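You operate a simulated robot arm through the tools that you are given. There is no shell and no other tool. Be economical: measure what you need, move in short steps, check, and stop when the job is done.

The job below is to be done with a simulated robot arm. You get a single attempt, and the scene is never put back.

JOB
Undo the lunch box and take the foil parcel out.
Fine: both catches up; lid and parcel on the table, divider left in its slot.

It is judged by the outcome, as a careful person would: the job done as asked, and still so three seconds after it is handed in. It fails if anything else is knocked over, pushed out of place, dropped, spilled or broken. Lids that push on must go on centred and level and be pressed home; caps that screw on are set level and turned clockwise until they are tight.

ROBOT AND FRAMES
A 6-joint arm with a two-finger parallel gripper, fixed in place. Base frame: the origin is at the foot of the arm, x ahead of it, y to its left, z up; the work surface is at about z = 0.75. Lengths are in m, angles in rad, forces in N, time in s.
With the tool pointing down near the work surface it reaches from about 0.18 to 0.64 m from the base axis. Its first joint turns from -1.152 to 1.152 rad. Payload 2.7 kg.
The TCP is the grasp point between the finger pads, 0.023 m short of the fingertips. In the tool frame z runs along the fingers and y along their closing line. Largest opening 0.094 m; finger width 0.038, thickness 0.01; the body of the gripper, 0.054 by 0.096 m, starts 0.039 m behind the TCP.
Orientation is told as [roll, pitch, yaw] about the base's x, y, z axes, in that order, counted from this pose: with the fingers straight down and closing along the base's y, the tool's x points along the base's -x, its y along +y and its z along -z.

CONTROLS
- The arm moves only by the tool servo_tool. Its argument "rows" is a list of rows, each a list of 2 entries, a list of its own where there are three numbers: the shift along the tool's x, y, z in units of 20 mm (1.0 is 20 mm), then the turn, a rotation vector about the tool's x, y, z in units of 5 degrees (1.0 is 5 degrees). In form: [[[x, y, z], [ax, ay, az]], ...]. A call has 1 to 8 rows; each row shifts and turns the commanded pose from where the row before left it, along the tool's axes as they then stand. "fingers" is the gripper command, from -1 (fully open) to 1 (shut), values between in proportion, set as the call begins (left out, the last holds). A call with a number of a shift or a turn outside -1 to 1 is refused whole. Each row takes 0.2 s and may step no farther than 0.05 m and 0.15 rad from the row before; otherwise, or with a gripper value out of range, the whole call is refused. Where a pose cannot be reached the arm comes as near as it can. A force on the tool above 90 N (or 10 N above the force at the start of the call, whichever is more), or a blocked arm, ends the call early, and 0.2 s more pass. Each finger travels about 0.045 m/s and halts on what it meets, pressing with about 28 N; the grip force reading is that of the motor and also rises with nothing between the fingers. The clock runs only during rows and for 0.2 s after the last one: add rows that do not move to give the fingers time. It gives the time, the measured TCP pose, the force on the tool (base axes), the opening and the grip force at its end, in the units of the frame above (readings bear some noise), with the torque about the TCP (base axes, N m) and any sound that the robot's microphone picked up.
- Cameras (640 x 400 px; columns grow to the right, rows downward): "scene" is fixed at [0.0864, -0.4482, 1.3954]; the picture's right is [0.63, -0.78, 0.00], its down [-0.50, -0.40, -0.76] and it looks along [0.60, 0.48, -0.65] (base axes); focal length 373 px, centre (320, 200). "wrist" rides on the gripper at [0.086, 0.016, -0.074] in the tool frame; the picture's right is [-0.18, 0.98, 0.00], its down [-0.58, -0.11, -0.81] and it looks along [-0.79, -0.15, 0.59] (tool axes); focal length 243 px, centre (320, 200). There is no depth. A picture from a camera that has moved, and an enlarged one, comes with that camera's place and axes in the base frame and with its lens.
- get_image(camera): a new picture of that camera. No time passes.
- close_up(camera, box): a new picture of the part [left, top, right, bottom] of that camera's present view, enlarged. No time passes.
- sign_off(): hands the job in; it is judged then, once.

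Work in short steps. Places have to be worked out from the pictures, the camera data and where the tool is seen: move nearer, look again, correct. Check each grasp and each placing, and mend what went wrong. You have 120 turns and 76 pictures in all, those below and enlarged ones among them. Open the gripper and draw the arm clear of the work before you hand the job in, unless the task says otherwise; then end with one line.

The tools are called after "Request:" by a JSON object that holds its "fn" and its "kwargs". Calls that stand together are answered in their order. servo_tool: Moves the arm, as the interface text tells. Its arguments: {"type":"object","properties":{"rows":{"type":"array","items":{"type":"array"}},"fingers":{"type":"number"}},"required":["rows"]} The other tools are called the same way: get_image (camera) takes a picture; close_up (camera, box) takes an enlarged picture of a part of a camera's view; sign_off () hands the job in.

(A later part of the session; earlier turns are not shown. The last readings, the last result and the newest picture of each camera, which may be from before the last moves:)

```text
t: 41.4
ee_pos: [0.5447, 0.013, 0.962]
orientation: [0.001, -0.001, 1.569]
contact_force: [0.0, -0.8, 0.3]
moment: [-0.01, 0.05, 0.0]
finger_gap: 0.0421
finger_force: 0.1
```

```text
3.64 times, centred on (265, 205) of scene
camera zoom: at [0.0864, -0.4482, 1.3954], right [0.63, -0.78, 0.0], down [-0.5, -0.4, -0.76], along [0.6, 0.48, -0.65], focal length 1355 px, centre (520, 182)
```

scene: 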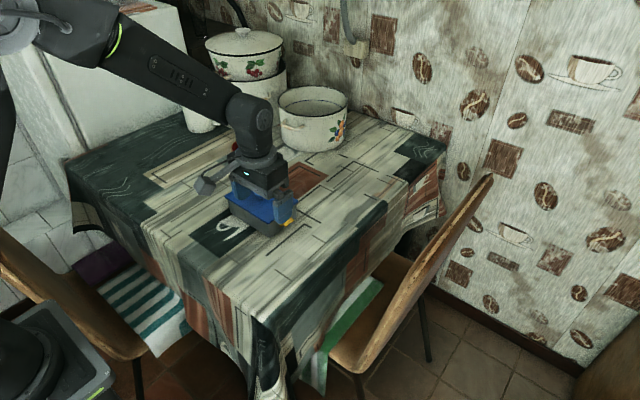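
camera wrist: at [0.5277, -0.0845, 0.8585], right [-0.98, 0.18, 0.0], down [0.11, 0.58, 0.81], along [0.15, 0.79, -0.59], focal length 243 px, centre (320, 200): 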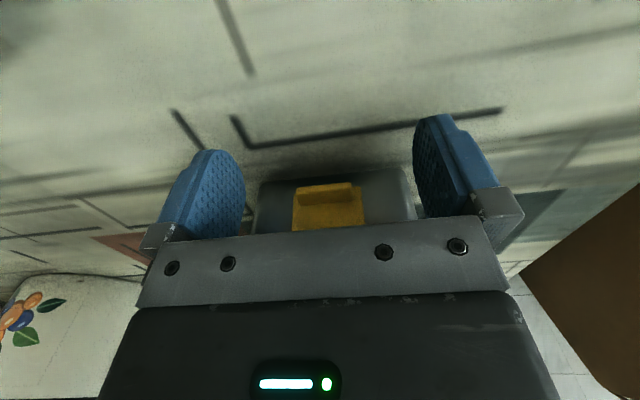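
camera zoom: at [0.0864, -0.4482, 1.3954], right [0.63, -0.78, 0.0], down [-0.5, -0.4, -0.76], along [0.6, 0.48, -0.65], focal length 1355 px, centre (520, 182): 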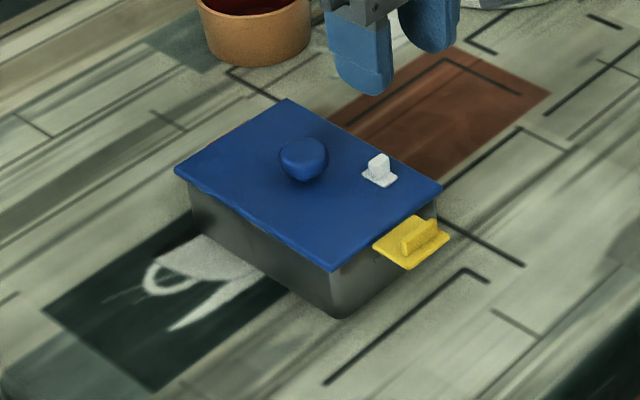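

The yellow catch is up and stable. Now for the red catch: I'll turn the tool to yaw -90° at height and move to the +y end.

Request:
{"fn": "servo_tool", "kwargs": {"rows": [[[0, 0, 0], [0, 0, 1]], [[0, 0, 0], [0, 0, 1]], [[0, 0, 0], [0, 0, 1]], [[0, 0, 0], [0, 0, 1]], [[0, 0, 0], [0, 0, 1]], [[0, 0, 0], [0, 0, 1]], [[0, 0, 0], [0, 0, 1]], [[0, 0, 0], [0, 0, 1]]]}}

Request:
{"fn": "servo_tool", "kwargs": {"rows": [[[0, 0, 0], [0, 0, 1]], [[0, 0, 0], [0, 0, 1]], [[0, 0, 0], [0, 0, 1]], [[0, 0, 0], [0, 0, 1]], [[0, 0, 0], [0, 0, 1]], [[0, 0, 0], [0, 0, 1]], [[0, 0, 0], [0, 0, 1]], [[0, 0, 0], [0, 0, 1]]]}}

Request:
{"fn": "servo_tool", "kwargs": {"rows": [[[0, 0, 0], [0, 0, 1]], [[0, 0, 0], [0, 0, 1]], [[0, 0, 0], [0, 0, 1]], [[0, 0, 0], [0, 0, 1]], [[0, 0, 0], [0, 0, 1]], [[0, 0, 0], [0, 0, 1]], [[0, 0, 0], [0, 0, 1]], [[0, 0, 0], [0, 0, 1]]]}}

Request:
{"fn": "servo_tool", "kwargs": {"rows": [[[0, 0, 0], [0, 0, 1]], [[0, 0, 0], [0, 0, 1]], [[0, 0, 0], [0, 0, 1]], [[0, 0, 0], [0, 0, 1]], [[0, 0, 0], [0, 0, 1]], [[0, 0, 0], [0, 0, 1]], [[0, 0, 0], [0, 0, 1]], [[0, 0, 0], [0, 0, 1]]]}}

Request:
{"fn": "servo_tool", "kwargs": {"rows": [[[0, 0, 0], [0, 0, 1]], [[0, 0, 0], [0, 0, 1]], [[0, 0, 0], [0, 0, 1]], [[0, 0, 0], [0, 0, 1]], [[0, 0, 0], [0, 0, 0]]]}}

```text
t: 43.2
ee_pos: [0.5425, 0.0132, 0.962]
orientation: [-0.001, -0.002, 0.871]
contact_force: [-0.8, 0.3, 0.9]
moment: [0.03, 0.0, -0.01]
finger_gap: 0.0424
finger_force: 0.1
```

```text
t: 45.0
ee_pos: [0.5452, 0.0117, 0.9617]
orientation: [0.003, 0.001, 0.173]
contact_force: [0.2, 0.2, -0.2]
moment: [0.0, 0.0, -0.02]
finger_gap: 0.0423
finger_force: 0.1
```

```text
t: 46.8
ee_pos: [0.5423, 0.0128, 0.9616]
orientation: [0.002, 0.0, -0.525]
contact_force: [0.4, -0.5, 0.5]
moment: [0.01, -0.01, -0.02]
finger_gap: 0.0424
finger_force: 0.1
```

```text
t: 48.6
ee_pos: [0.543, 0.0113, 0.9622]
orientation: [0.001, 0.002, -1.225]
contact_force: [-0.4, -0.6, -0.5]
moment: [-0.04, -0.01, -0.05]
finger_gap: 0.0421
finger_force: 0.1
```

```text
t: 49.8
ee_pos: [0.5439, 0.0129, 0.9606]
orientation: [-0.001, 0.0, -1.573]
contact_force: [0.9, -0.2, 0.7]
moment: [0.01, 0.01, -0.02]
finger_gap: 0.0422
finger_force: 0.1
```

The yaw is done. Next I'll move +y to beyond the red end, then descend partway and look.

Request:
{"fn": "servo_tool", "kwargs": {"rows": [[[1, 0, 0], [0, 0, 0]], [[1, 0, 0], [0, 0, 0]], [[1, 0, 0], [0, 0, 0]], [[1, 0, 0], [0, 0, 0]], [[1, 0, 0], [0, 0, 0]], [[1, 0, 0], [0, 0, 0]], [[1, 0, 0], [0, 0, 0]], [[1, 0, 0], [0, 0, 0]]]}}

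Request:
{"fn": "servo_tool", "kwargs": {"rows": [[[1, 0, 0], [0, 0, 0]], [[1, 0, 0], [0, 0, 0]], [[1, 0, 0], [0, 0, 0]], [[1, 0, 0], [0, 0, 0]], [[0.8, 0, 0], [0, 0, 0]], [[0, 0, 0], [0, 0, 0]]], "fingers": -0.1}}

Request:
{"fn": "get_image", "kwargs": {"camera": "wrist"}}

Request:
{"fn": "get_image", "kwargs": {"camera": "scene"}}

```text
t: 51.6
ee_pos: [0.5442, 0.1735, 0.9616]
orientation: [0.001, 0.001, -1.572]
contact_force: [-0.1, -0.4, -0.3]
moment: [0.02, 0.02, -0.04]
finger_gap: 0.0423
finger_force: 0.0
```

```text
t: 53.0
ee_pos: [0.5437, 0.2697, 0.9612]
orientation: [0.001, -0.001, -1.571]
contact_force: [0.0, 0.1, -0.1]
moment: [0.02, 0.01, 0.03]
finger_gap: 0.052
finger_force: 0.1
```

```text
36 pictures are left
camera wrist: at [0.56, 0.3546, 1.0356], right [0.98, -0.18, 0.0], down [-0.11, -0.58, 0.81], along [-0.15, -0.79, -0.59], focal length 243 px, centre (320, 200)
```

wrist: 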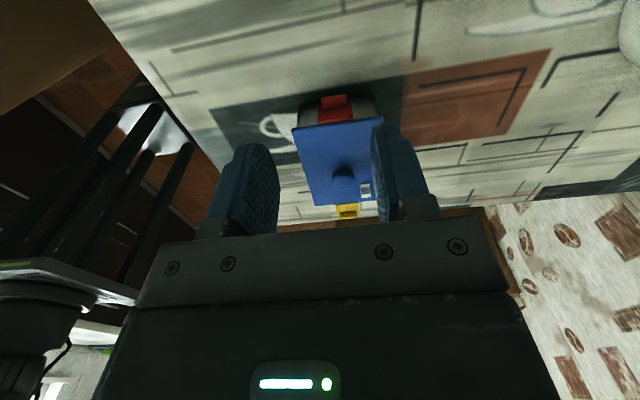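

```text
35 pictures are left
```

scene: 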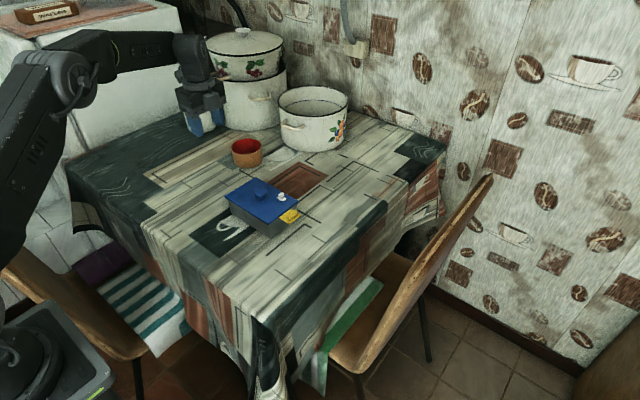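

The surroundings are clear; the tan cup is around (0.68, 0.31) and the hand stays under x≈0.60. I'll descend to z≈0.83.

Request:
{"fn": "servo_tool", "kwargs": {"rows": [[[0, 0, 1], [0, 0, 0]], [[0, 0, 1], [0, 0, 0]], [[0, 0, 1], [0, 0, 0]], [[0, 0, 1], [0, 0, 0]], [[0, 0, 1], [0, 0, 0]], [[0, 0, 1], [0, 0, 0]], [[0, 0, 0.5], [0, 0, 0]], [[0, 0, 0], [0, 0, 0]]]}}

Request:
{"fn": "get_image", "kwargs": {"camera": "wrist"}}

```text
t: 54.8
ee_pos: [0.5446, 0.2694, 0.8312]
orientation: [0.001, 0.002, -1.571]
contact_force: [0.2, 0.1, -0.1]
moment: [-0.05, -0.04, -0.01]
finger_gap: 0.0515
finger_force: 0.1
```

```text
34 pictures are left
camera wrist: at [0.5598, 0.3548, 0.9053], right [0.98, -0.18, 0.0], down [-0.11, -0.58, 0.81], along [-0.15, -0.79, -0.59], focal length 243 px, centre (320, 200)
```

wrist: 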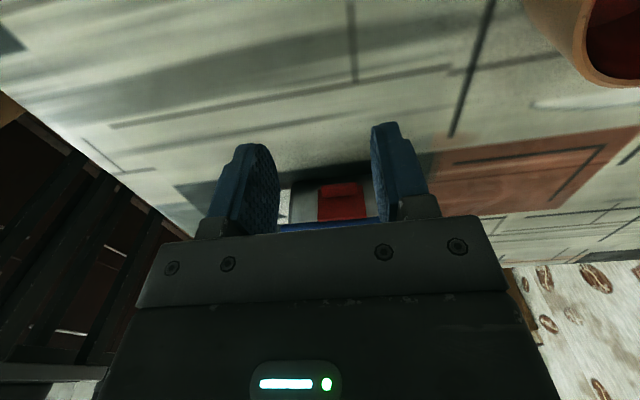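

The red catch sits between the fingers. I'll tilt 30° toward the box, lower to z≈0.786, and approach.

Request:
{"fn": "servo_tool", "kwargs": {"rows": [[[0, 0, 0], [0, -1, 0]], [[0, 0, 0], [0, -1, 0]], [[0, 0, 0], [0, -1, 0]], [[0, 0, 0], [0, -1, 0]], [[0, 0, 0], [0, -1, 0]], [[0, 0, 0], [0, -1, 0]], [[0, 0, 0], [0, 0, 0]]]}}

Request:
{"fn": "servo_tool", "kwargs": {"rows": [[[0.55, 0, 0.96], [0, 0, 0]], [[0.55, 0, 0.96], [0, 0, 0]], [[-0.72, 0, 0.417], [0, 0, 0]], [[-0.72, 0, 0.417], [0, 0, 0]], [[-0.6, 0, 0.35], [0, 0, 0]], [[0, 0, 0], [0, 0, 0]]]}}

Request:
{"fn": "close_up", "kwargs": {"camera": "wrist", "box": [220, 100, 460, 250]}}

```text
t: 56.4
ee_pos: [0.5363, 0.2649, 0.8317]
orientation: [0.0, -0.524, -1.57]
contact_force: [1.1, 0.9, 0.3]
moment: [0.0, 0.0, -0.02]
finger_gap: 0.0515
finger_force: 0.1
out of reach, approached as far as the arm can: row 6
```

```text
t: 57.8
ee_pos: [0.5491, 0.225, 0.7849]
orientation: [-0.002, -0.524, -1.57]
contact_force: [-0.4, 0.7, 0.3]
moment: [0.03, -0.02, -0.03]
finger_gap: 0.0517
finger_force: 0.1
out of reach, approached as far as the arm can: row 2, 3, 4, 5
```

```text
2.67 times, centred on (340, 175) of wrist
camera zoom: at [0.567, 0.3367, 0.805], right [0.98, -0.16, 0.09], down [-0.11, -0.1, 0.99], along [-0.15, -0.98, -0.12], focal length 647 px, centre (267, 267)
```

zoom: 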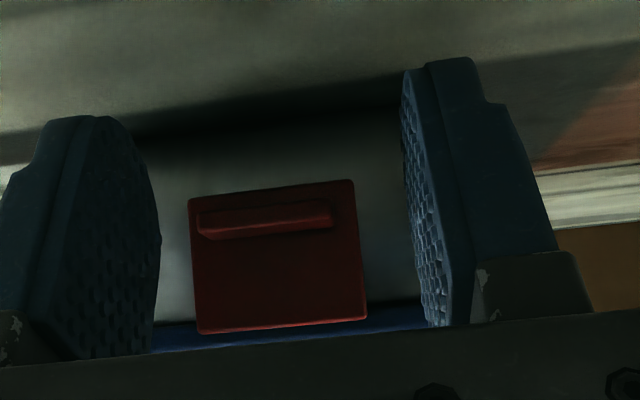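

I'm well aligned; the lip is about 2.5 mm toward -x. I'll advance the last 9 mm and correct x before gripping.

Request:
{"fn": "servo_tool", "kwargs": {"rows": [[[-0.2, -0.12, 0.11], [0, 0, 0]], [[-0.2, 0, 0.11], [0, 0, 0]], [[0, 0, 0], [0, 0, 0]]]}}

Request:
{"fn": "servo_tool", "kwargs": {"rows": [[[0, 0, 0], [0, 0, 0]], [[0, 0, 0], [0, 0, 0]], [[0, 0, 0], [0, 0, 0]]], "fingers": 1}}

Request:
{"fn": "close_up", "kwargs": {"camera": "wrist", "box": [220, 100, 460, 250]}}

```text
t: 58.6
ee_pos: [0.5535, 0.2199, 0.7835]
orientation: [0.0, -0.523, -1.571]
contact_force: [-0.7, 0.2, 0.5]
moment: [-0.02, -0.01, 0.02]
finger_gap: 0.0517
finger_force: 0.2
out of reach, approached as far as the arm can: row 1
```

```text
t: 59.4
ee_pos: [0.5534, 0.22, 0.7838]
orientation: [-0.002, -0.522, -1.571]
contact_force: [-2.9, -0.2, 0.4]
moment: [-0.03, 0.04, -0.17]
finger_gap: 0.0291
finger_force: 27.8
```

```text
2.67 times, centred on (340, 175) of wrist
camera zoom: at [0.5701, 0.3311, 0.8041], right [0.98, -0.16, 0.09], down [-0.11, -0.1, 0.99], along [-0.15, -0.98, -0.12], focal length 647 px, centre (267, 267)
```

zoom: 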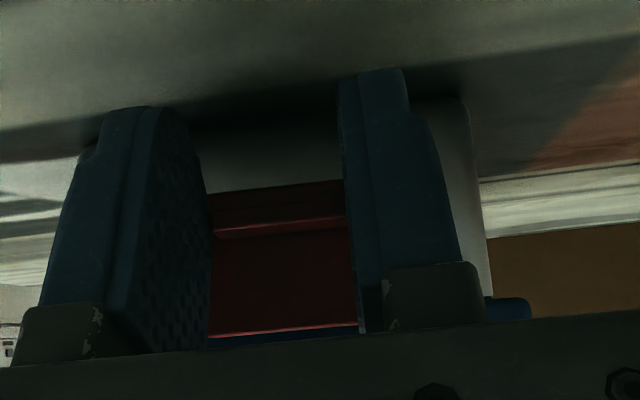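

The red lip is gripped with a gap of 0.029. I'll swing it out and up around its hinge as before.

Request:
{"fn": "servo_tool", "kwargs": {"rows": [[[0, 0, -0.16], [0, 1, 0]], [[0, 0, -0.16], [0, 1, 0]], [[0, 0, -0.16], [0, 1, 0]], [[0, 0, -0.16], [0, 1, 0]], [[0, 0, -0.16], [0, 1, 0]], [[0, 0, -0.16], [0, 1, 0]], [[0, 0, 0], [0, 0, 0]]]}}

Request:
{"fn": "close_up", "kwargs": {"camera": "scene", "box": [195, 140, 315, 250]}}

```text
t: 61.0
ee_pos: [0.5893, 0.2414, 0.797]
orientation: [-0.004, 0.001, -1.571]
contact_force: [-4.0, -2.5, 5.7]
moment: [-0.22, 0.18, -0.29]
finger_gap: 0.029
finger_force: 28.0
out of reach, approached as far as the arm can: row 1, 2, 3, 4, 5, 6
```

```text
3.64 times, centred on (255, 195) of scene
camera zoom: at [0.0862, -0.4483, 1.3954], right [0.63, -0.78, 0.0], down [-0.5, -0.4, -0.76], along [0.6, 0.48, -0.65], focal length 1355 px, centre (556, 218)
```

zoom: 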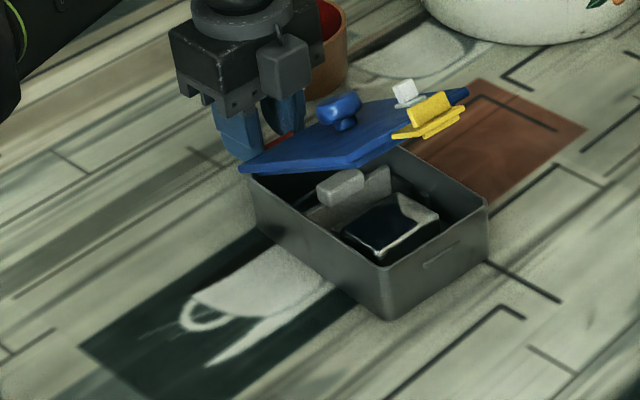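

That changed things. The arm hit its reach limit and drifted outward, nudging the box about 3 cm. The red catch is off its stud and the lid has come away tilted, still held in the grip by the red catch. I'll lift the lid up and back toward reach before anything else.

Request:
{"fn": "servo_tool", "kwargs": {"rows": [[[0, -0.2, -0.6], [0, 0, 0]], [[0, -0.2, -0.6], [0, 0, 0]], [[0, -0.2, -0.6], [0, 0, 0]], [[0, 0, 0], [0, 0, 0]]]}}

Request:
{"fn": "close_up", "kwargs": {"camera": "scene", "box": [165, 110, 325, 250]}}

```text
t: 62.0
ee_pos: [0.5909, 0.2481, 0.83]
orientation: [-0.002, 0.002, -1.572]
contact_force: [-1.6, 0.9, -0.7]
moment: [0.02, 0.09, -0.2]
finger_gap: 0.029
finger_force: 27.7
out of reach, approached as far as the arm can: row 1, 2, 3
```

```text
2.86 times, centred on (245, 180) of scene
camera zoom: at [0.0864, -0.4482, 1.3954], right [0.63, -0.78, 0.0], down [-0.5, -0.4, -0.76], along [0.6, 0.48, -0.65], focal length 1064 px, centre (534, 257)
```

zoom: 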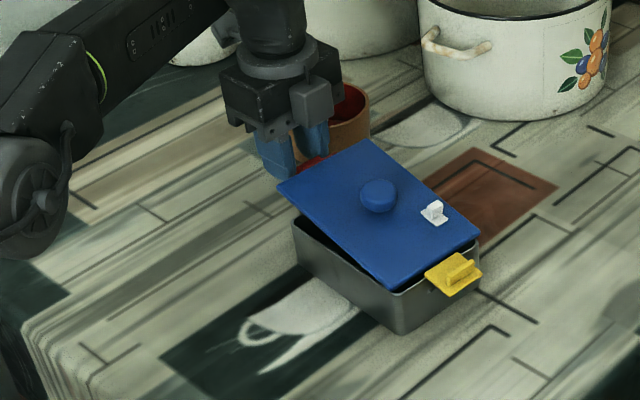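

The lid swung back and rests on the box, with its +y end still held by the red catch. I'll check the wrist view for the catch angle.

Request:
{"fn": "get_image", "kwargs": {"camera": "wrist"}}

```text
29 pictures are left
camera wrist: at [0.6076, 0.3336, 0.9049], right [0.98, -0.18, 0.0], down [-0.11, -0.58, 0.81], along [-0.15, -0.79, -0.59], focal length 243 px, centre (320, 200)
```

wrist: 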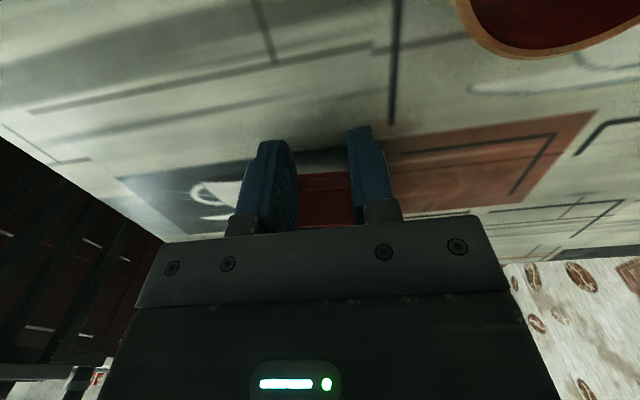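

The catch is gripped with the tool vertical and the hinge about 37 mm inboard. I'll lower the lid end back onto the box and start rotating about the hinge, leaning the tool inward, which eases reach.

Request:
{"fn": "servo_tool", "kwargs": {"rows": [[[0, 0, 0.65], [0, 0, 0]], [[0, 0, 0.6], [0, 0, 0]], [[0, 0, 0], [0, 0, 0]]]}}

Request:
{"fn": "servo_tool", "kwargs": {"rows": [[[0, 0, -0.16], [0, 1, 0]], [[0, 0, -0.16], [0, 1, 0]], [[0, 0, -0.16], [0, 1, 0]], [[0, 0, -0.16], [0, 1, 0]], [[0, 0, 0], [0, 0, 0]]]}}

Request:
{"fn": "close_up", "kwargs": {"camera": "scene", "box": [185, 120, 325, 250]}}

```text
t: 62.8
ee_pos: [0.5912, 0.2469, 0.8069]
orientation: [0.003, 0.003, -1.57]
contact_force: [-4.1, 1.6, 8.9]
moment: [-0.34, 0.19, -0.21]
finger_gap: 0.0291
finger_force: 27.9
```

```text
t: 64.0
ee_pos: [0.6081, 0.2518, 0.8157]
orientation: [-0.003, 0.351, -1.57]
contact_force: [-0.9, 1.3, 3.4]
moment: [-0.16, 0.06, -0.13]
finger_gap: 0.0288
finger_force: 27.7
out of reach, approached as far as the arm can: row 1, 2, 3, 4
```

```text
3.08 times, centred on (255, 185) of scene
camera zoom: at [0.0863, -0.4482, 1.3954], right [0.63, -0.78, 0.0], down [-0.5, -0.4, -0.76], along [0.6, 0.48, -0.65], focal length 1146 px, centre (520, 246)
```

zoom: 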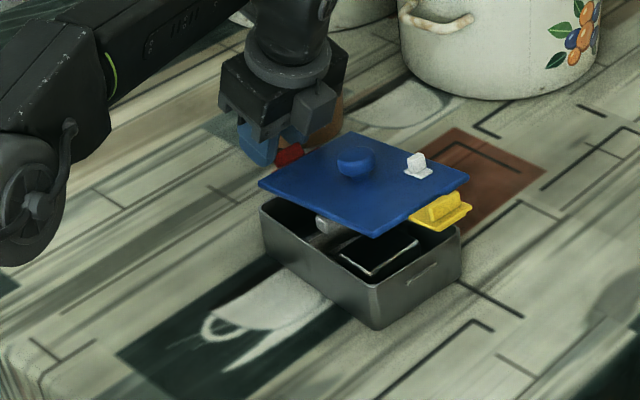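

The lid now lies nearly level on the box, offset a little, and the arm is against a joint limit in this pose. I'll release the red catch here, back off upward, and see where it settles.

Request:
{"fn": "servo_tool", "kwargs": {"rows": [[[0, 0, 0], [0, 0, 0]], [[0, 0, 0], [0, 0, 0]], [[0, 0, -0.5], [0, 0, 0]], [[0, 0, -1], [0, 0, 0]], [[0, 0, -1], [0, -1, 0]], [[0, 0, -1], [0, -1, 0]], [[0, 0, -1], [0, -1, 0]], [[0, 0, -1], [0, -1, 0]]], "fingers": 0.1}}

Request:
{"fn": "get_image", "kwargs": {"camera": "wrist"}}

Request:
{"fn": "close_up", "kwargs": {"camera": "scene", "box": [195, 130, 325, 250]}}

```text
t: 65.8
ee_pos: [0.6022, 0.2203, 0.9232]
orientation: [0.001, -0.001, -1.57]
contact_force: [-0.6, -0.1, 0.1]
moment: [-0.02, 0.0, -0.04]
finger_gap: 0.0423
finger_force: 0.0
out of reach, approached as far as the arm can: row 4, 7, 8
```

```text
27 pictures are left
camera wrist: at [0.619, 0.3069, 0.9961], right [0.98, -0.18, 0.0], down [-0.11, -0.58, 0.81], along [-0.15, -0.79, -0.59], focal length 243 px, centre (320, 200)
```

wrist: 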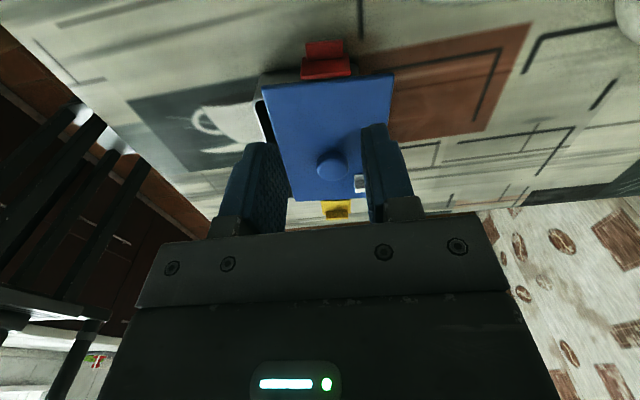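

```text
3.33 times, centred on (260, 190) of scene
camera zoom: at [0.0864, -0.4482, 1.3954], right [0.63, -0.78, 0.0], down [-0.5, -0.4, -0.76], along [0.6, 0.48, -0.65], focal length 1242 px, centre (520, 233)
```

zoom: 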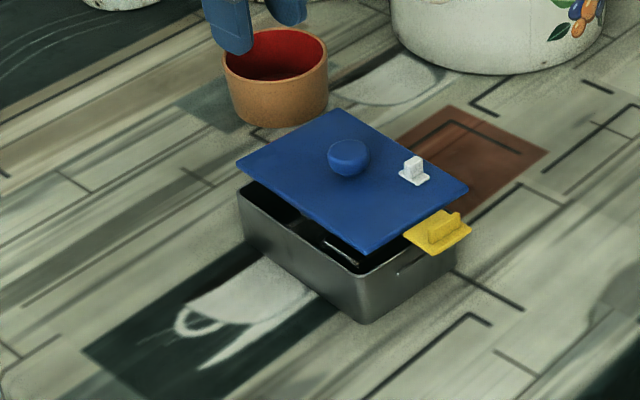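

The red catch looks as if it's hanging partly outward. I'll enlarge it.

Request:
{"fn": "close_up", "kwargs": {"camera": "wrist", "box": [250, 20, 410, 120]}}

```text
4.00 times, centred on (330, 70) of wrist
camera zoom: at [0.619, 0.3069, 0.9961], right [0.98, -0.18, 0.0], down [-0.11, -0.58, 0.81], along [-0.15, -0.79, -0.59], focal length 970 px, centre (280, 720)
```

zoom: 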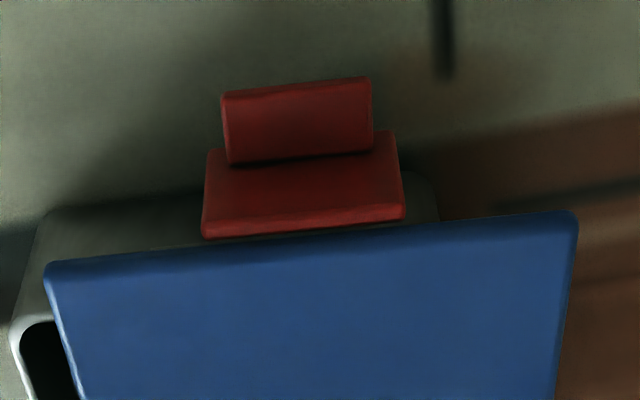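

The red catch is off its stud but still hanging, and the table will push it up when the lid is set down. The knob is at about (0.598, 0.131). I'll turn the tool to yaw ≈ -20°, which keeps the fingers clear of the white tab, so I can lift the lid by its knob.

Request:
{"fn": "servo_tool", "kwargs": {"rows": [[[0, 0, -0.5], [0, 0, -1]], [[0, 0, -0.5], [0, 0, -1]], [[0, 0, 0], [0, 0, -1]], [[0, 0, 0], [0, 0, -1]], [[0, 0, 0], [0, 0, -1]], [[0, 0, 0], [0, 0, -1]], [[0, 0, 0], [0, 0, -1]], [[0, 0, 0], [0, 0, -1]]], "fingers": -0.5}}

Request:
{"fn": "servo_tool", "kwargs": {"rows": [[[0, 0, 0], [0, 0, -1]], [[0, 0, 0], [0, 0, -1]], [[0, 0, 0], [0, 0, -1]], [[0, 0, 0], [0, 0, -1]], [[0, 0, 0], [0, 0, -1]], [[0, 0, 0], [0, 0, -1]], [[0, 0, 0], [0, 0, 0]]]}}

```text
t: 67.6
ee_pos: [0.6003, 0.2204, 0.9417]
orientation: [-0.001, 0.0, -0.87]
contact_force: [-0.3, 0.7, -0.2]
moment: [0.02, -0.01, 0.02]
finger_gap: 0.0704
finger_force: 0.0
```

```text
t: 69.2
ee_pos: [0.6013, 0.2192, 0.9422]
orientation: [0.001, 0.0, -0.348]
contact_force: [0.1, -0.7, -0.2]
moment: [0.02, 0.02, 0.02]
finger_gap: 0.0703
finger_force: 0.2
out of reach, approached as far as the arm can: row 3
```

The yaw is set. I'll move over toward the knob and look.

Request:
{"fn": "servo_tool", "kwargs": {"rows": [[[-0.06, -0.926, 0.2], [0, 0, 0]], [[-0.06, -0.926, 0.2], [0, 0, 0]], [[-0.06, -0.926, 0.2], [0, 0, 0]], [[-0.06, -0.926, 0.4], [0, 0, 0]], [[-0.06, -0.926, 0.4], [0, 0, 0]], [[0, 0, 0], [0, 0, 0]]]}}

Request:
{"fn": "get_image", "kwargs": {"camera": "wrist"}}

```text
t: 70.6
ee_pos: [0.6251, 0.1455, 0.9187]
orientation: [-0.001, 0.003, -0.35]
contact_force: [0.1, 0.2, -0.4]
moment: [-0.01, 0.0, -0.02]
finger_gap: 0.0703
finger_force: 0.0
out of reach, approached as far as the arm can: row 1, 2, 3, 4, 5
```

```text
24 pictures are left
camera wrist: at [0.5495, 0.1888, 0.9913], right [0.51, 0.86, 0.0], down [0.51, -0.3, 0.81], along [0.69, -0.41, -0.59], focal length 243 px, centre (320, 200)
```

wrist: 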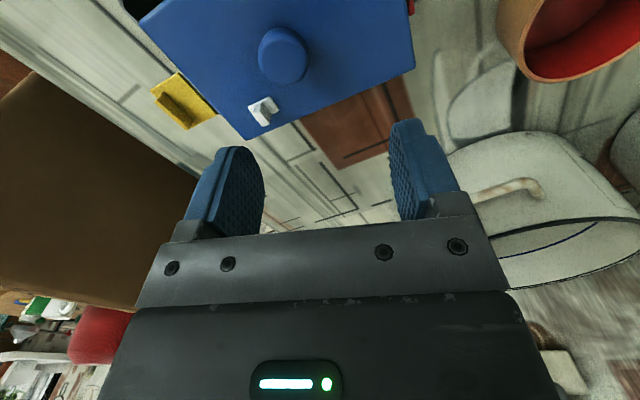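

The knob is confirmed at about (0.598, 0.132). The arm's commanded pose overshot outward, so I'll step back and recheck the readings.

Request:
{"fn": "servo_tool", "kwargs": {"rows": [[[0.52, -0.55, 0], [0, 0, 0]], [[0.52, -0.55, 0], [0, 0, 0]], [[0, 0, 0], [0, 0, 0]]]}}

```text
t: 71.4
ee_pos: [0.5972, 0.1313, 0.9185]
orientation: [0.002, -0.001, -0.351]
contact_force: [0.2, 0.8, -1.1]
moment: [0.0, -0.04, -0.01]
finger_gap: 0.0703
finger_force: 0.1
```

It's centred over the knob. I'll descend so the fingertips stop just above the lid surface.

Request:
{"fn": "servo_tool", "kwargs": {"rows": [[[0, 0, 1], [0, 0, 0]], [[0, 0, 1], [0, 0, 0]], [[0, 0, 1], [0, 0, 0]], [[0, 0, 0.95], [0, 0, 0]], [[0, 0, 0], [0, 0, 0]]]}}

Request:
{"fn": "close_up", "kwargs": {"camera": "scene", "box": [205, 130, 325, 240]}}

```text
t: 72.6
ee_pos: [0.598, 0.1312, 0.8387]
orientation: [0.001, -0.001, -0.349]
contact_force: [0.1, -0.3, -0.3]
moment: [0.01, -0.01, 0.02]
finger_gap: 0.0707
finger_force: 0.1
```

```text
3.64 times, centred on (265, 185) of scene
camera zoom: at [0.0864, -0.4482, 1.3954], right [0.63, -0.78, 0.0], down [-0.5, -0.4, -0.76], along [0.6, 0.48, -0.65], focal length 1355 px, centre (520, 254)
```

zoom: 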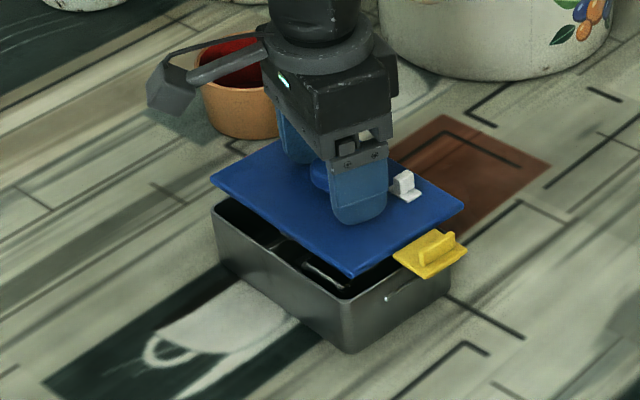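

The fingers straddle the knob and are clear of the tab. I'll grip it.

Request:
{"fn": "servo_tool", "kwargs": {"rows": [[[0, 0, 0], [0, 0, 0]], [[0, 0, 0], [0, 0, 0]], [[0, 0, 0], [0, 0, 0]], [[0, 0, 0], [0, 0, 0]]], "fingers": 1}}

Request:
{"fn": "servo_tool", "kwargs": {"rows": [[[0, 0, -0.5], [0, 0, 0]], [[0, 0, -1], [0, 0, 0]], [[0, 0, -1], [0, 0, 0]], [[0, 0, 0], [0, 0, 0]]]}}

Request:
{"fn": "close_up", "kwargs": {"camera": "scene", "box": [205, 120, 325, 240]}}

```text
t: 73.6
ee_pos: [0.5971, 0.1314, 0.8379]
orientation: [0.002, 0.002, -0.349]
contact_force: [-0.9, 0.0, -0.5]
moment: [0.03, 0.0, -0.01]
finger_gap: 0.0306
finger_force: 28.2
```

```text
t: 74.6
ee_pos: [0.5967, 0.1314, 0.8876]
orientation: [0.002, 0.0, -0.348]
contact_force: [-0.1, 0.0, -0.8]
moment: [-0.01, 0.03, -0.01]
finger_gap: 0.0306
finger_force: 28.3
```

```text
3.33 times, centred on (265, 180) of scene
camera zoom: at [0.0864, -0.4482, 1.3954], right [0.63, -0.78, 0.0], down [-0.5, -0.4, -0.76], along [0.6, 0.48, -0.65], focal length 1242 px, centre (503, 267)
```

zoom: 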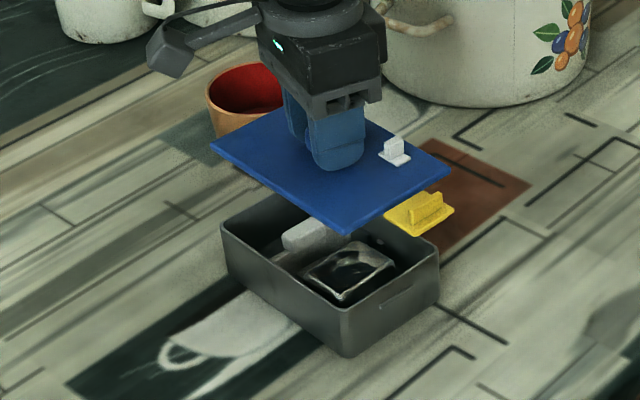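

The lid is lifted cleanly on the knob. I'll raise it more and carry it to open table at about (0.43, 0.38).

Request:
{"fn": "servo_tool", "kwargs": {"rows": [[[0, 0, -1], [0, 0, 0]], [[0, 0, -1], [0, 0, 0]], [[0.93, 0.68, 0], [0, 0, 0]], [[0.93, 0.68, 0], [0, 0, 0]], [[0.93, 0.68, 0], [0, 0, 0]], [[0.93, 0.68, 0], [0, 0, 0]], [[0.93, 0.68, 0], [0, 0, 0]], [[0.93, 0.68, 0], [0, 0, 0]]]}}

Request:
{"fn": "servo_tool", "kwargs": {"rows": [[[0.93, 0.68, 0], [0, 0, 0]], [[0.93, 0.68, 0], [0, 0, 0]], [[0.93, 0.68, 0], [0, 0, 0]], [[0.93, 0.68, 0], [0, 0, 0]], [[0.93, 0.68, 0], [0, 0, 0]], [[0.93, 0.68, 0], [0, 0, 0]], [[0.93, 0.68, 0], [0, 0, 0]], [[0, 0, 0], [0, 0, 0]]]}}

Request:
{"fn": "get_image", "kwargs": {"camera": "scene"}}

```text
t: 76.4
ee_pos: [0.5194, 0.2461, 0.9286]
orientation: [0.0, -0.001, -0.351]
contact_force: [0.9, 0.4, 0.0]
moment: [-0.01, -0.03, 0.01]
finger_gap: 0.0307
finger_force: 27.9
```

```text
t: 78.2
ee_pos: [0.4315, 0.38, 0.9274]
orientation: [-0.001, 0.0, -0.348]
contact_force: [-0.4, 0.4, -1.4]
moment: [0.01, -0.01, 0.04]
finger_gap: 0.0309
finger_force: 27.8
```

```text
21 pictures are left
```

scene: 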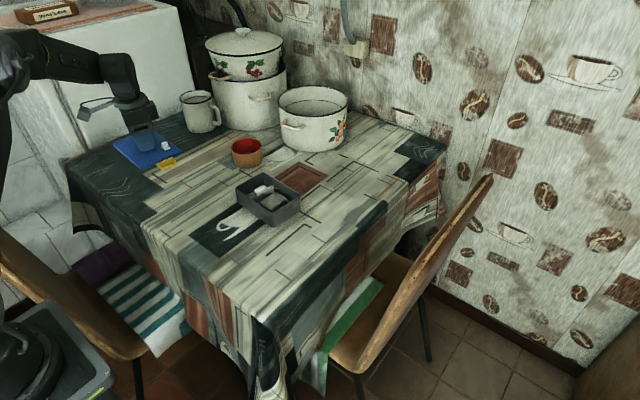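

The spot is clear. I'll lower toward the table, slowly for the last part since the red catch touches first.

Request:
{"fn": "servo_tool", "kwargs": {"rows": [[[0, 0, 1], [0, 0, 0]], [[0, 0, 1], [0, 0, 0]], [[0, 0, 1], [0, 0, 0]], [[0, 0, 1], [0, 0, 0]], [[0, 0, 0.7], [0, 0, 0]], [[0, 0, 0], [0, 0, 0]]]}}

Request:
{"fn": "servo_tool", "kwargs": {"rows": [[[0, 0, 0.3], [0, 0, 0]], [[0, 0, 0.3], [0, 0, 0]], [[0, 0, 0.3], [0, 0, 0]], [[0, 0, 0], [0, 0, 0]]]}}

Request:
{"fn": "close_up", "kwargs": {"camera": "scene", "box": [90, 100, 220, 200]}}

```text
t: 79.6
ee_pos: [0.4313, 0.3813, 0.8343]
orientation: [0.0, 0.001, -0.349]
contact_force: [0.1, -0.8, -1.3]
moment: [0.0, 0.0, -0.02]
finger_gap: 0.0306
finger_force: 27.4
```

```text
t: 80.6
ee_pos: [0.4318, 0.381, 0.8162]
orientation: [0.002, 0.0, -0.348]
contact_force: [-0.3, -0.2, -0.7]
moment: [0.03, -0.01, 0.02]
finger_gap: 0.0304
finger_force: 28.2
```

```text
4.00 times, centred on (155, 150) of scene
camera zoom: at [0.0864, -0.4482, 1.3954], right [0.63, -0.78, 0.0], down [-0.5, -0.4, -0.76], along [0.6, 0.48, -0.65], focal length 1490 px, centre (980, 400)
```

zoom: 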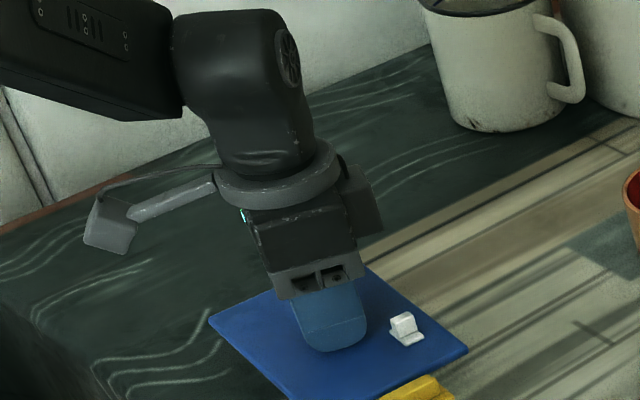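

There's no significant load yet. I'll continue lowering in small steps.

Request:
{"fn": "servo_tool", "kwargs": {"rows": [[[0, 0, 0.25], [0, 0, 0]], [[0, 0, 0.25], [0, 0, 0]], [[0, 0, 0.25], [0, 0, 0]], [[0, 0, 0], [0, 0, 0]]]}}

Request:
{"fn": "servo_tool", "kwargs": {"rows": [[[0, 0, 0.2], [0, 0, 0]], [[0, 0, 0.2], [0, 0, 0]], [[0, 0, 0], [0, 0, 0]]]}}

```text
t: 81.6
ee_pos: [0.4318, 0.3812, 0.8042]
orientation: [0.005, -0.002, -0.351]
contact_force: [1.0, -7.1, 20.5]
moment: [1.48, 0.25, -0.04]
finger_gap: 0.0316
finger_force: 28.4
```

```text
t: 82.4
ee_pos: [0.4323, 0.383, 0.8004]
orientation: [0.013, -0.005, -0.348]
contact_force: [-6.7, -16.4, 49.8]
moment: [1.29, 1.1, 0.48]
finger_gap: 0.0315
finger_force: 27.8
```

There's 50 N of resistance, probably the red catch standing against the table. I'll raise slightly and look.

Request:
{"fn": "servo_tool", "kwargs": {"rows": [[[0, 0, -0.35], [0, 0, 0]], [[0, 0, 0], [0, 0, 0]]]}}

Request:
{"fn": "get_image", "kwargs": {"camera": "wrist"}}

Request:
{"fn": "close_up", "kwargs": {"camera": "scene", "box": [100, 130, 220, 220]}}

```text
t: 83.0
ee_pos: [0.4311, 0.3819, 0.8013]
orientation: [0.004, 0.0, -0.349]
contact_force: [5.2, -2.6, 15.1]
moment: [1.12, -0.03, -0.27]
finger_gap: 0.0317
finger_force: 28.1
```

```text
19 pictures are left
camera wrist: at [0.3553, 0.4253, 0.8745], right [0.51, 0.86, 0.0], down [0.51, -0.3, 0.81], along [0.69, -0.41, -0.59], focal length 243 px, centre (320, 200)
```

wrist: 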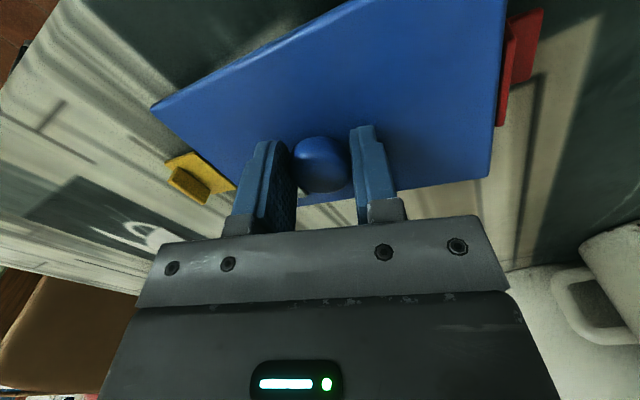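

```text
4.44 times, centred on (160, 175) of scene
camera zoom: at [0.0863, -0.4485, 1.3954], right [0.63, -0.78, 0.0], down [-0.5, -0.4, -0.76], along [0.6, 0.48, -0.64], focal length 1656 px, centre (1031, 311)
```

zoom: 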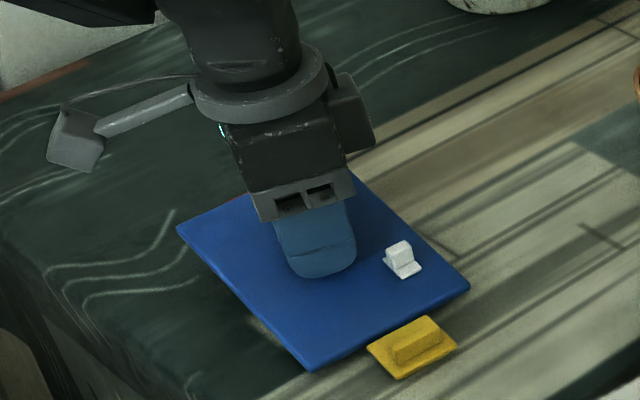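

The red catch stands upright on the table and props the lid end. I'll drag the lid toward -y while lowering, so table friction swings the catch's free end outward and up.

Request:
{"fn": "servo_tool", "kwargs": {"rows": [[[-0.17, -0.47, 0], [0, 0, 0]], [[-0.17, -0.47, 0.1], [0, 0, 0]], [[-0.17, -0.47, 0.15], [0, 0, 0]], [[0, 0, 0], [0, 0, 0]]]}}

Request:
{"fn": "get_image", "kwargs": {"camera": "wrist"}}

```text
t: 84.0
ee_pos: [0.4312, 0.3502, 0.7946]
orientation: [0.0, 0.0, -0.349]
contact_force: [0.3, -0.1, -1.5]
moment: [-0.03, 0.0, -0.01]
finger_gap: 0.0303
finger_force: 27.8
```

```text
17 pictures are left
camera wrist: at [0.3552, 0.3951, 0.8688], right [0.51, 0.86, 0.0], down [0.51, -0.3, 0.81], along [0.69, -0.41, -0.59], focal length 243 px, centre (320, 200)
```

wrist: 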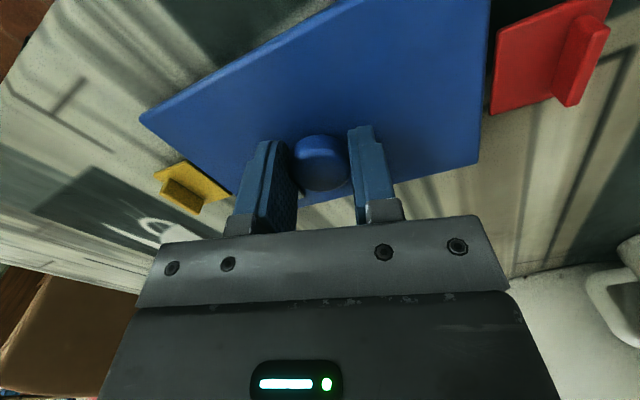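

The red catch snapped up, with its plate horizontal and lip upward. I'll lower the last few millimetres until contact.

Request:
{"fn": "servo_tool", "kwargs": {"rows": [[[0, 0, 0.15], [0, 0, 0]], [[0, 0, 0.15], [0, 0, 0]], [[0, 0, 0], [0, 0, 0]]]}}

```text
t: 84.8
ee_pos: [0.4327, 0.3522, 0.7915]
orientation: [0.006, -0.001, -0.348]
contact_force: [-5.7, 1.1, 18.0]
moment: [-0.51, -0.55, -0.04]
finger_gap: 0.0302
finger_force: 28.4
```

The lid is down (18 N contact). I'll open the fingers and rise straight up.

Request:
{"fn": "servo_tool", "kwargs": {"rows": [[[0, 0, 0], [0, 0, 0]], [[0, 0, 0], [0, 0, 0]], [[0, 0, 0], [0, 0, 0]], [[0, 0, -0.5], [0, 0, 0]], [[0, 0, -1], [0, 0, 0]], [[0, 0, -1], [0, 0, 0]], [[0, 0, -1], [0, 0, 0]]], "fingers": -0.3}}

Request:
{"fn": "servo_tool", "kwargs": {"rows": [[[0, 0, -1], [0, 0, 0]], [[0, 0, -1], [0, 0, 0]], [[0, 0, -1], [0, 0, 0]], [[0, 0, 0], [0, 0, 0]]]}}

Request:
{"fn": "get_image", "kwargs": {"camera": "wrist"}}

Request:
{"fn": "close_up", "kwargs": {"camera": "scene", "box": [215, 155, 325, 245]}}

```text
t: 86.4
ee_pos: [0.431, 0.3513, 0.8591]
orientation: [0.0, 0.001, -0.35]
contact_force: [-0.6, -0.5, 0.1]
moment: [0.0, -0.01, 0.01]
finger_gap: 0.0609
finger_force: 0.0
```

```text
t: 87.4
ee_pos: [0.4308, 0.3506, 0.9189]
orientation: [0.002, -0.001, -0.348]
contact_force: [0.2, 0.0, -1.0]
moment: [0.0, 0.01, 0.01]
finger_gap: 0.0611
finger_force: 0.1
```

```text
16 pictures are left
camera wrist: at [0.3555, 0.3954, 0.9931], right [0.51, 0.86, 0.0], down [0.51, -0.3, 0.81], along [0.69, -0.41, -0.59], focal length 243 px, centre (320, 200)
```

wrist: 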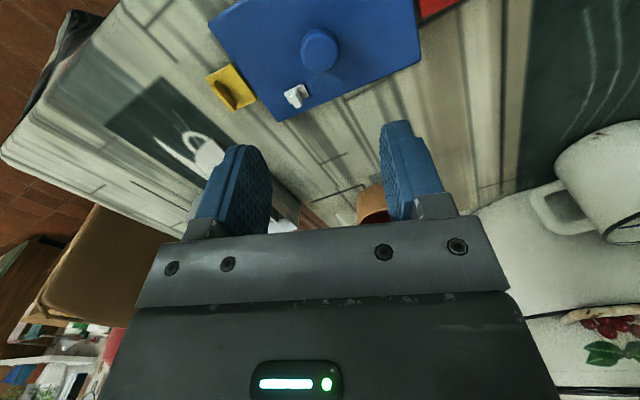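

```text
4.44 times, centred on (270, 200) of scene
camera zoom: at [0.0864, -0.4482, 1.3954], right [0.63, -0.78, 0.0], down [-0.5, -0.4, -0.76], along [0.6, 0.48, -0.65], focal length 1656 px, centre (542, 200)
```

zoom: 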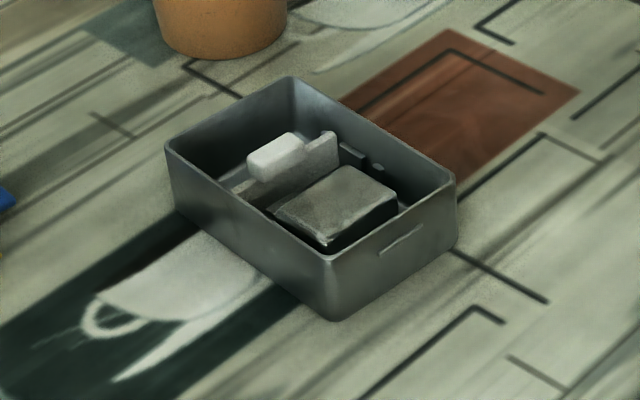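

The lid sits on the table with both catches up. In the box, the parcel is in the -y compartment at about x 0.55–0.60, y 0.07–0.115, and the divider is near y≈0.138. I'll move over it for a closer view.

Request:
{"fn": "servo_tool", "kwargs": {"rows": [[[-0.913, -0.926, 0], [0, 0, 0]], [[-0.913, -0.926, 0], [0, 0, 0]], [[-0.913, -0.926, 0], [0, 0, 0]], [[-0.913, -0.926, 0], [0, 0, 0]], [[-0.913, -0.926, 0], [0, 0, 0]], [[-0.913, -0.926, 0], [0, 0, 0]], [[-0.913, -0.926, 0], [0, 0, 0]], [[-0.913, -0.926, 0], [0, 0, 0]]]}}

Request:
{"fn": "servo_tool", "kwargs": {"rows": [[[-0.913, -0.926, 0], [0, 0, 0]], [[-0.913, -0.926, 0], [0, 0, 0]], [[-0.913, -0.926, 0], [0, 0, 0]], [[0, 0, 0], [0, 0, -1]], [[0, 0, 0], [0, 0, -1]], [[0, 0, 0], [0, 0, -1]], [[0, 0, 0], [0, 0, 0]]]}}

Request:
{"fn": "close_up", "kwargs": {"camera": "wrist", "box": [220, 0, 480, 180]}}

```text
t: 89.2
ee_pos: [0.5172, 0.1616, 0.9198]
orientation: [0.001, -0.001, -0.348]
contact_force: [-0.5, -1.2, 0.0]
moment: [0.0, 0.0, -0.01]
finger_gap: 0.0612
finger_force: 0.0
```

```text
t: 90.8
ee_pos: [0.5503, 0.0898, 0.9185]
orientation: [0.003, -0.001, -0.085]
contact_force: [-0.6, 0.7, 0.5]
moment: [-0.03, 0.01, 0.0]
finger_gap: 0.0612
finger_force: 0.1
```

```text
2.22 times, centred on (350, 90) of wrist
camera zoom: at [0.4654, 0.1134, 0.9926], right [0.27, 0.96, 0.0], down [0.57, -0.16, 0.81], along [0.78, -0.21, -0.59], focal length 539 px, centre (253, 444)
```

zoom: 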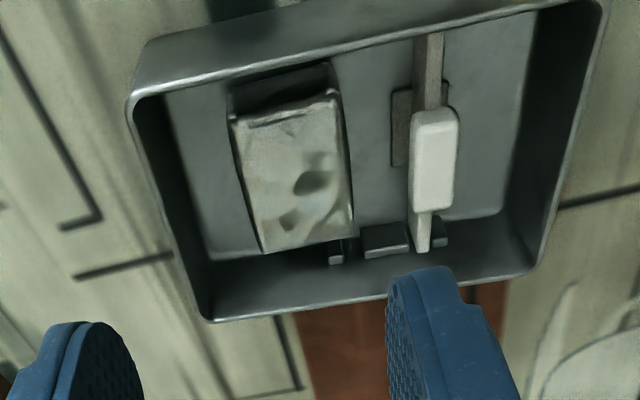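

The parcel centre is at about (0.580, 0.101), its top at z≈0.777 and its width about 0.037 in y, with roughly 25 mm gaps on both sides. I'll align over it and descend partway.

Request:
{"fn": "servo_tool", "kwargs": {"rows": [[[-0.73, 0.34, 0], [0, 0, 0]], [[-0.73, 0.34, 0], [0, 0, 0]], [[0, 0, 1], [0, 0, 0]], [[0, 0, 1], [0, 0, 0]], [[0, 0, 1], [0, 0, 0]], [[0, 0, 1], [0, 0, 0]], [[0, 0, 0], [0, 0, 0]]]}}

Request:
{"fn": "close_up", "kwargs": {"camera": "scene", "box": [215, 145, 325, 245]}}

Request:
{"fn": "get_image", "kwargs": {"camera": "wrist"}}

```text
t: 92.4
ee_pos: [0.5794, 0.1016, 0.8388]
orientation: [0.001, 0.001, -0.089]
contact_force: [-0.4, 0.1, -0.6]
moment: [0.04, -0.06, 0.01]
finger_gap: 0.061
finger_force: 0.0
```

```text
4.00 times, centred on (270, 195) of scene
camera zoom: at [0.0864, -0.4482, 1.3954], right [0.63, -0.78, 0.0], down [-0.5, -0.4, -0.76], along [0.6, 0.48, -0.65], focal length 1490 px, centre (520, 220)
```

zoom: 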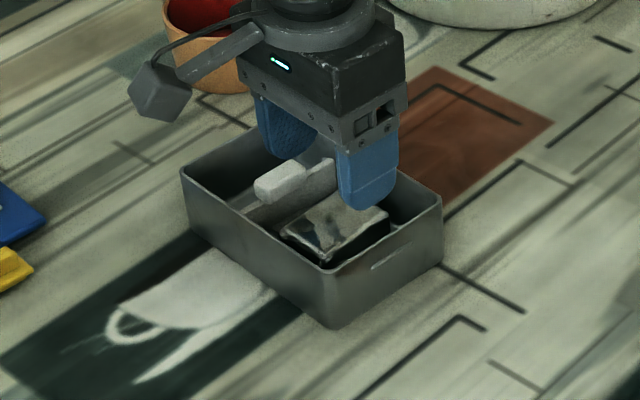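

```text
12 pictures are left
camera wrist: at [0.4958, 0.1249, 0.9127], right [0.27, 0.96, 0.0], down [0.57, -0.16, 0.81], along [0.78, -0.22, -0.59], focal length 243 px, centre (320, 200)
```

wrist: 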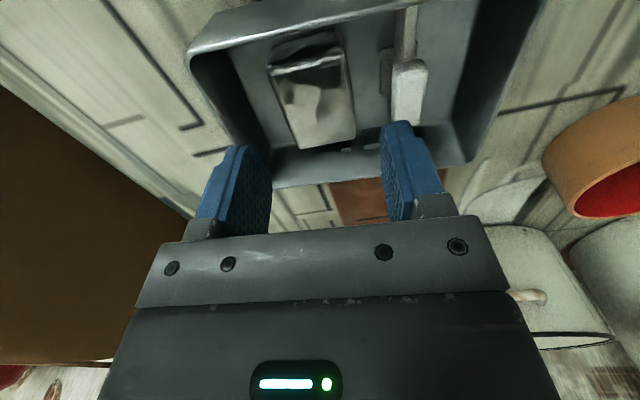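

The divider's white handle starts near y≈0.142, so I'll narrow the fingers to 0.052 for clearance on both sides. Then I'll descend carefully to z≈0.781.

Request:
{"fn": "servo_tool", "kwargs": {"rows": [[[0.1, -0.07, 0], [0, 0, 0]], [[0, 0, 0], [0, 0, 0]], [[0, 0, 0.7], [0, 0, 0]], [[0, 0, 0.7], [0, 0, 0]], [[0, 0, 0.7], [0, 0, 0]], [[0, 0, 0.75], [0, 0, 0]], [[0, 0, 0], [0, 0, 0]]], "fingers": -0.1}}

Request:
{"fn": "close_up", "kwargs": {"camera": "wrist", "box": [180, 20, 500, 240]}}

```text
t: 94.0
ee_pos: [0.5794, 0.1021, 0.7825]
orientation: [0.001, 0.001, -0.086]
contact_force: [0.7, -0.3, -1.1]
moment: [0.0, -0.01, -0.01]
finger_gap: 0.0517
finger_force: 0.1
```

```text
1.82 times, centred on (340, 130) of wrist
camera zoom: at [0.4938, 0.1241, 0.8558], right [0.27, 0.96, 0.0], down [0.57, -0.16, 0.81], along [0.78, -0.22, -0.59], focal length 441 px, centre (284, 327)
```

zoom: 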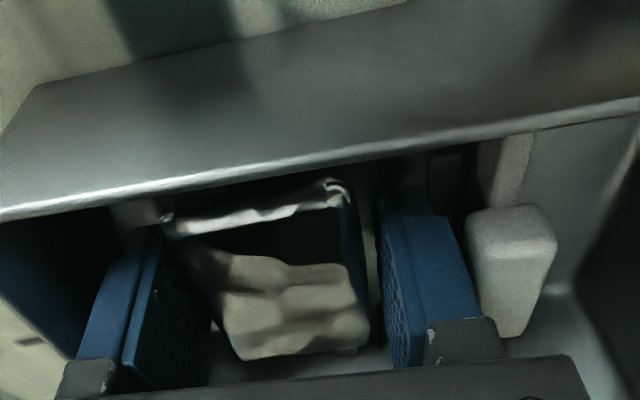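

The fingers are on either side of the parcel, clear of the divider handle and wall, with no contact force. I'll close on it and lift slightly.

Request:
{"fn": "servo_tool", "kwargs": {"rows": [[[0, 0, 0], [0, 0, 0]], [[0, 0, 0], [0, 0, 0]], [[0, 0, 0], [0, 0, 0]]], "fingers": 1}}

Request:
{"fn": "servo_tool", "kwargs": {"rows": [[[0, 0, -0.5], [0, 0, 0]], [[0, 0, -0.8], [0, 0, 0]], [[0, 0, -0.8], [0, 0, 0]], [[0, 0, 0], [0, 0, 0]]]}}

Request:
{"fn": "close_up", "kwargs": {"camera": "scene", "box": [215, 145, 325, 245]}}

```text
t: 94.8
ee_pos: [0.5778, 0.0994, 0.7823]
orientation: [0.003, 0.0, -0.087]
contact_force: [-0.1, 1.0, -0.2]
moment: [0.0, -0.03, 0.01]
finger_gap: 0.0456
finger_force: 28.0
```

```text
t: 95.8
ee_pos: [0.5792, 0.1, 0.8249]
orientation: [0.002, -0.001, -0.088]
contact_force: [-0.6, -0.3, -0.8]
moment: [0.01, -0.01, 0.0]
finger_gap: 0.0456
finger_force: 27.8
```

```text
4.00 times, centred on (270, 195) of scene
camera zoom: at [0.0864, -0.4482, 1.3954], right [0.63, -0.78, 0.0], down [-0.5, -0.4, -0.76], along [0.6, 0.48, -0.65], focal length 1490 px, centre (520, 220)
```

zoom: 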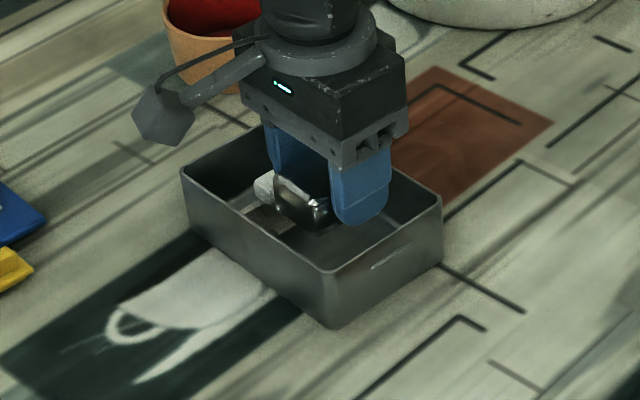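

The parcel is held and the divider stays put. I'll lift clear of the rim and carry it to open table at about (0.44, 0.08).

Request:
{"fn": "servo_tool", "kwargs": {"rows": [[[0, 0, -0.95], [0, 0, 0]], [[0, 0, -0.95], [0, 0, 0]], [[0, 0, -0.95], [0, 0, 0]], [[0, 0, -0.95], [0, 0, 0]], [[0, 0, 0], [0, 0, 0]]]}}

Request:
{"fn": "servo_tool", "kwargs": {"rows": [[[0.975, -0.23, 0], [0, 0, 0]], [[0.975, -0.23, 0], [0, 0, 0]], [[0.975, -0.23, 0], [0, 0, 0]], [[0.975, -0.23, 0], [0, 0, 0]], [[0.975, -0.23, 0], [0, 0, 0]], [[0.975, -0.23, 0], [0, 0, 0]], [[0.975, -0.23, 0], [0, 0, 0]], [[0, 0, 0], [0, 0, 0]]]}}

Request:
{"fn": "get_image", "kwargs": {"camera": "scene"}}

```text
t: 97.0
ee_pos: [0.5787, 0.1009, 0.9021]
orientation: [0.003, -0.001, -0.087]
contact_force: [-0.6, 0.0, -0.6]
moment: [0.0, -0.01, 0.02]
finger_gap: 0.0455
finger_force: 28.2
```

```text
t: 98.8
ee_pos: [0.4403, 0.0798, 0.9003]
orientation: [0.003, 0.0, -0.087]
contact_force: [0.2, 0.2, -1.2]
moment: [-0.01, -0.04, -0.01]
finger_gap: 0.0454
finger_force: 27.8
```

```text
9 pictures are left
```

scene: 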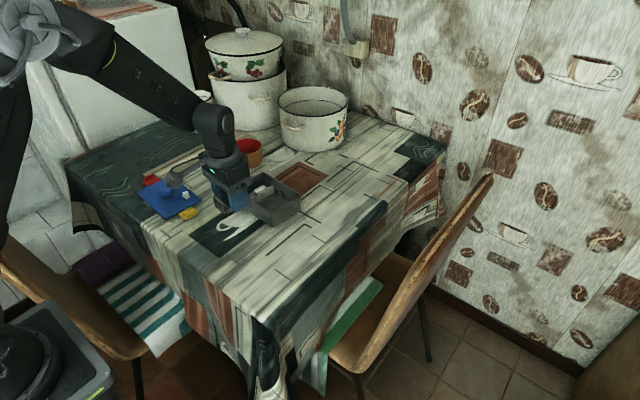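

I'm over clear table between the near edge and the box. I'll lower the parcel.

Request:
{"fn": "servo_tool", "kwargs": {"rows": [[[0, 0, 1], [0, 0, 0]], [[0, 0, 1], [0, 0, 0]], [[0, 0, 1], [0, 0, 0]], [[0, 0, 1], [0, 0, 0]], [[0, 0, 1], [0, 0, 0]], [[0, 0, 0.6], [0, 0, 0]], [[0, 0, 0], [0, 0, 0]]]}}

Request:
{"fn": "servo_tool", "kwargs": {"rows": [[[0, 0, 0.15], [0, 0, 0]], [[0, 0, 0.15], [0, 0, 0]], [[0, 0, 0], [0, 0, 0]]]}}

```text
t: 100.4
ee_pos: [0.4399, 0.08, 0.7882]
orientation: [0.003, 0.002, -0.088]
contact_force: [0.1, -0.5, -0.6]
moment: [0.0, -0.01, 0.04]
finger_gap: 0.0454
finger_force: 27.6
```

```text
t: 101.2
ee_pos: [0.4396, 0.0806, 0.7821]
orientation: [0.001, 0.0, -0.086]
contact_force: [-0.5, -0.5, -1.7]
moment: [0.0, 0.0, 0.02]
finger_gap: 0.0455
finger_force: 27.8
```

There's no contact yet, so I'll go down in 2 mm steps.

Request:
{"fn": "servo_tool", "kwargs": {"rows": [[[0, 0, 0.1], [0, 0, 0]], [[0, 0, 0.1], [0, 0, 0]], [[0, 0, 0], [0, 0, 0]]]}}

```text
t: 102.0
ee_pos: [0.4395, 0.08, 0.778]
orientation: [0.003, 0.001, -0.089]
contact_force: [-0.4, 0.0, -1.3]
moment: [0.0, 0.05, 0.04]
finger_gap: 0.0455
finger_force: 28.0
```

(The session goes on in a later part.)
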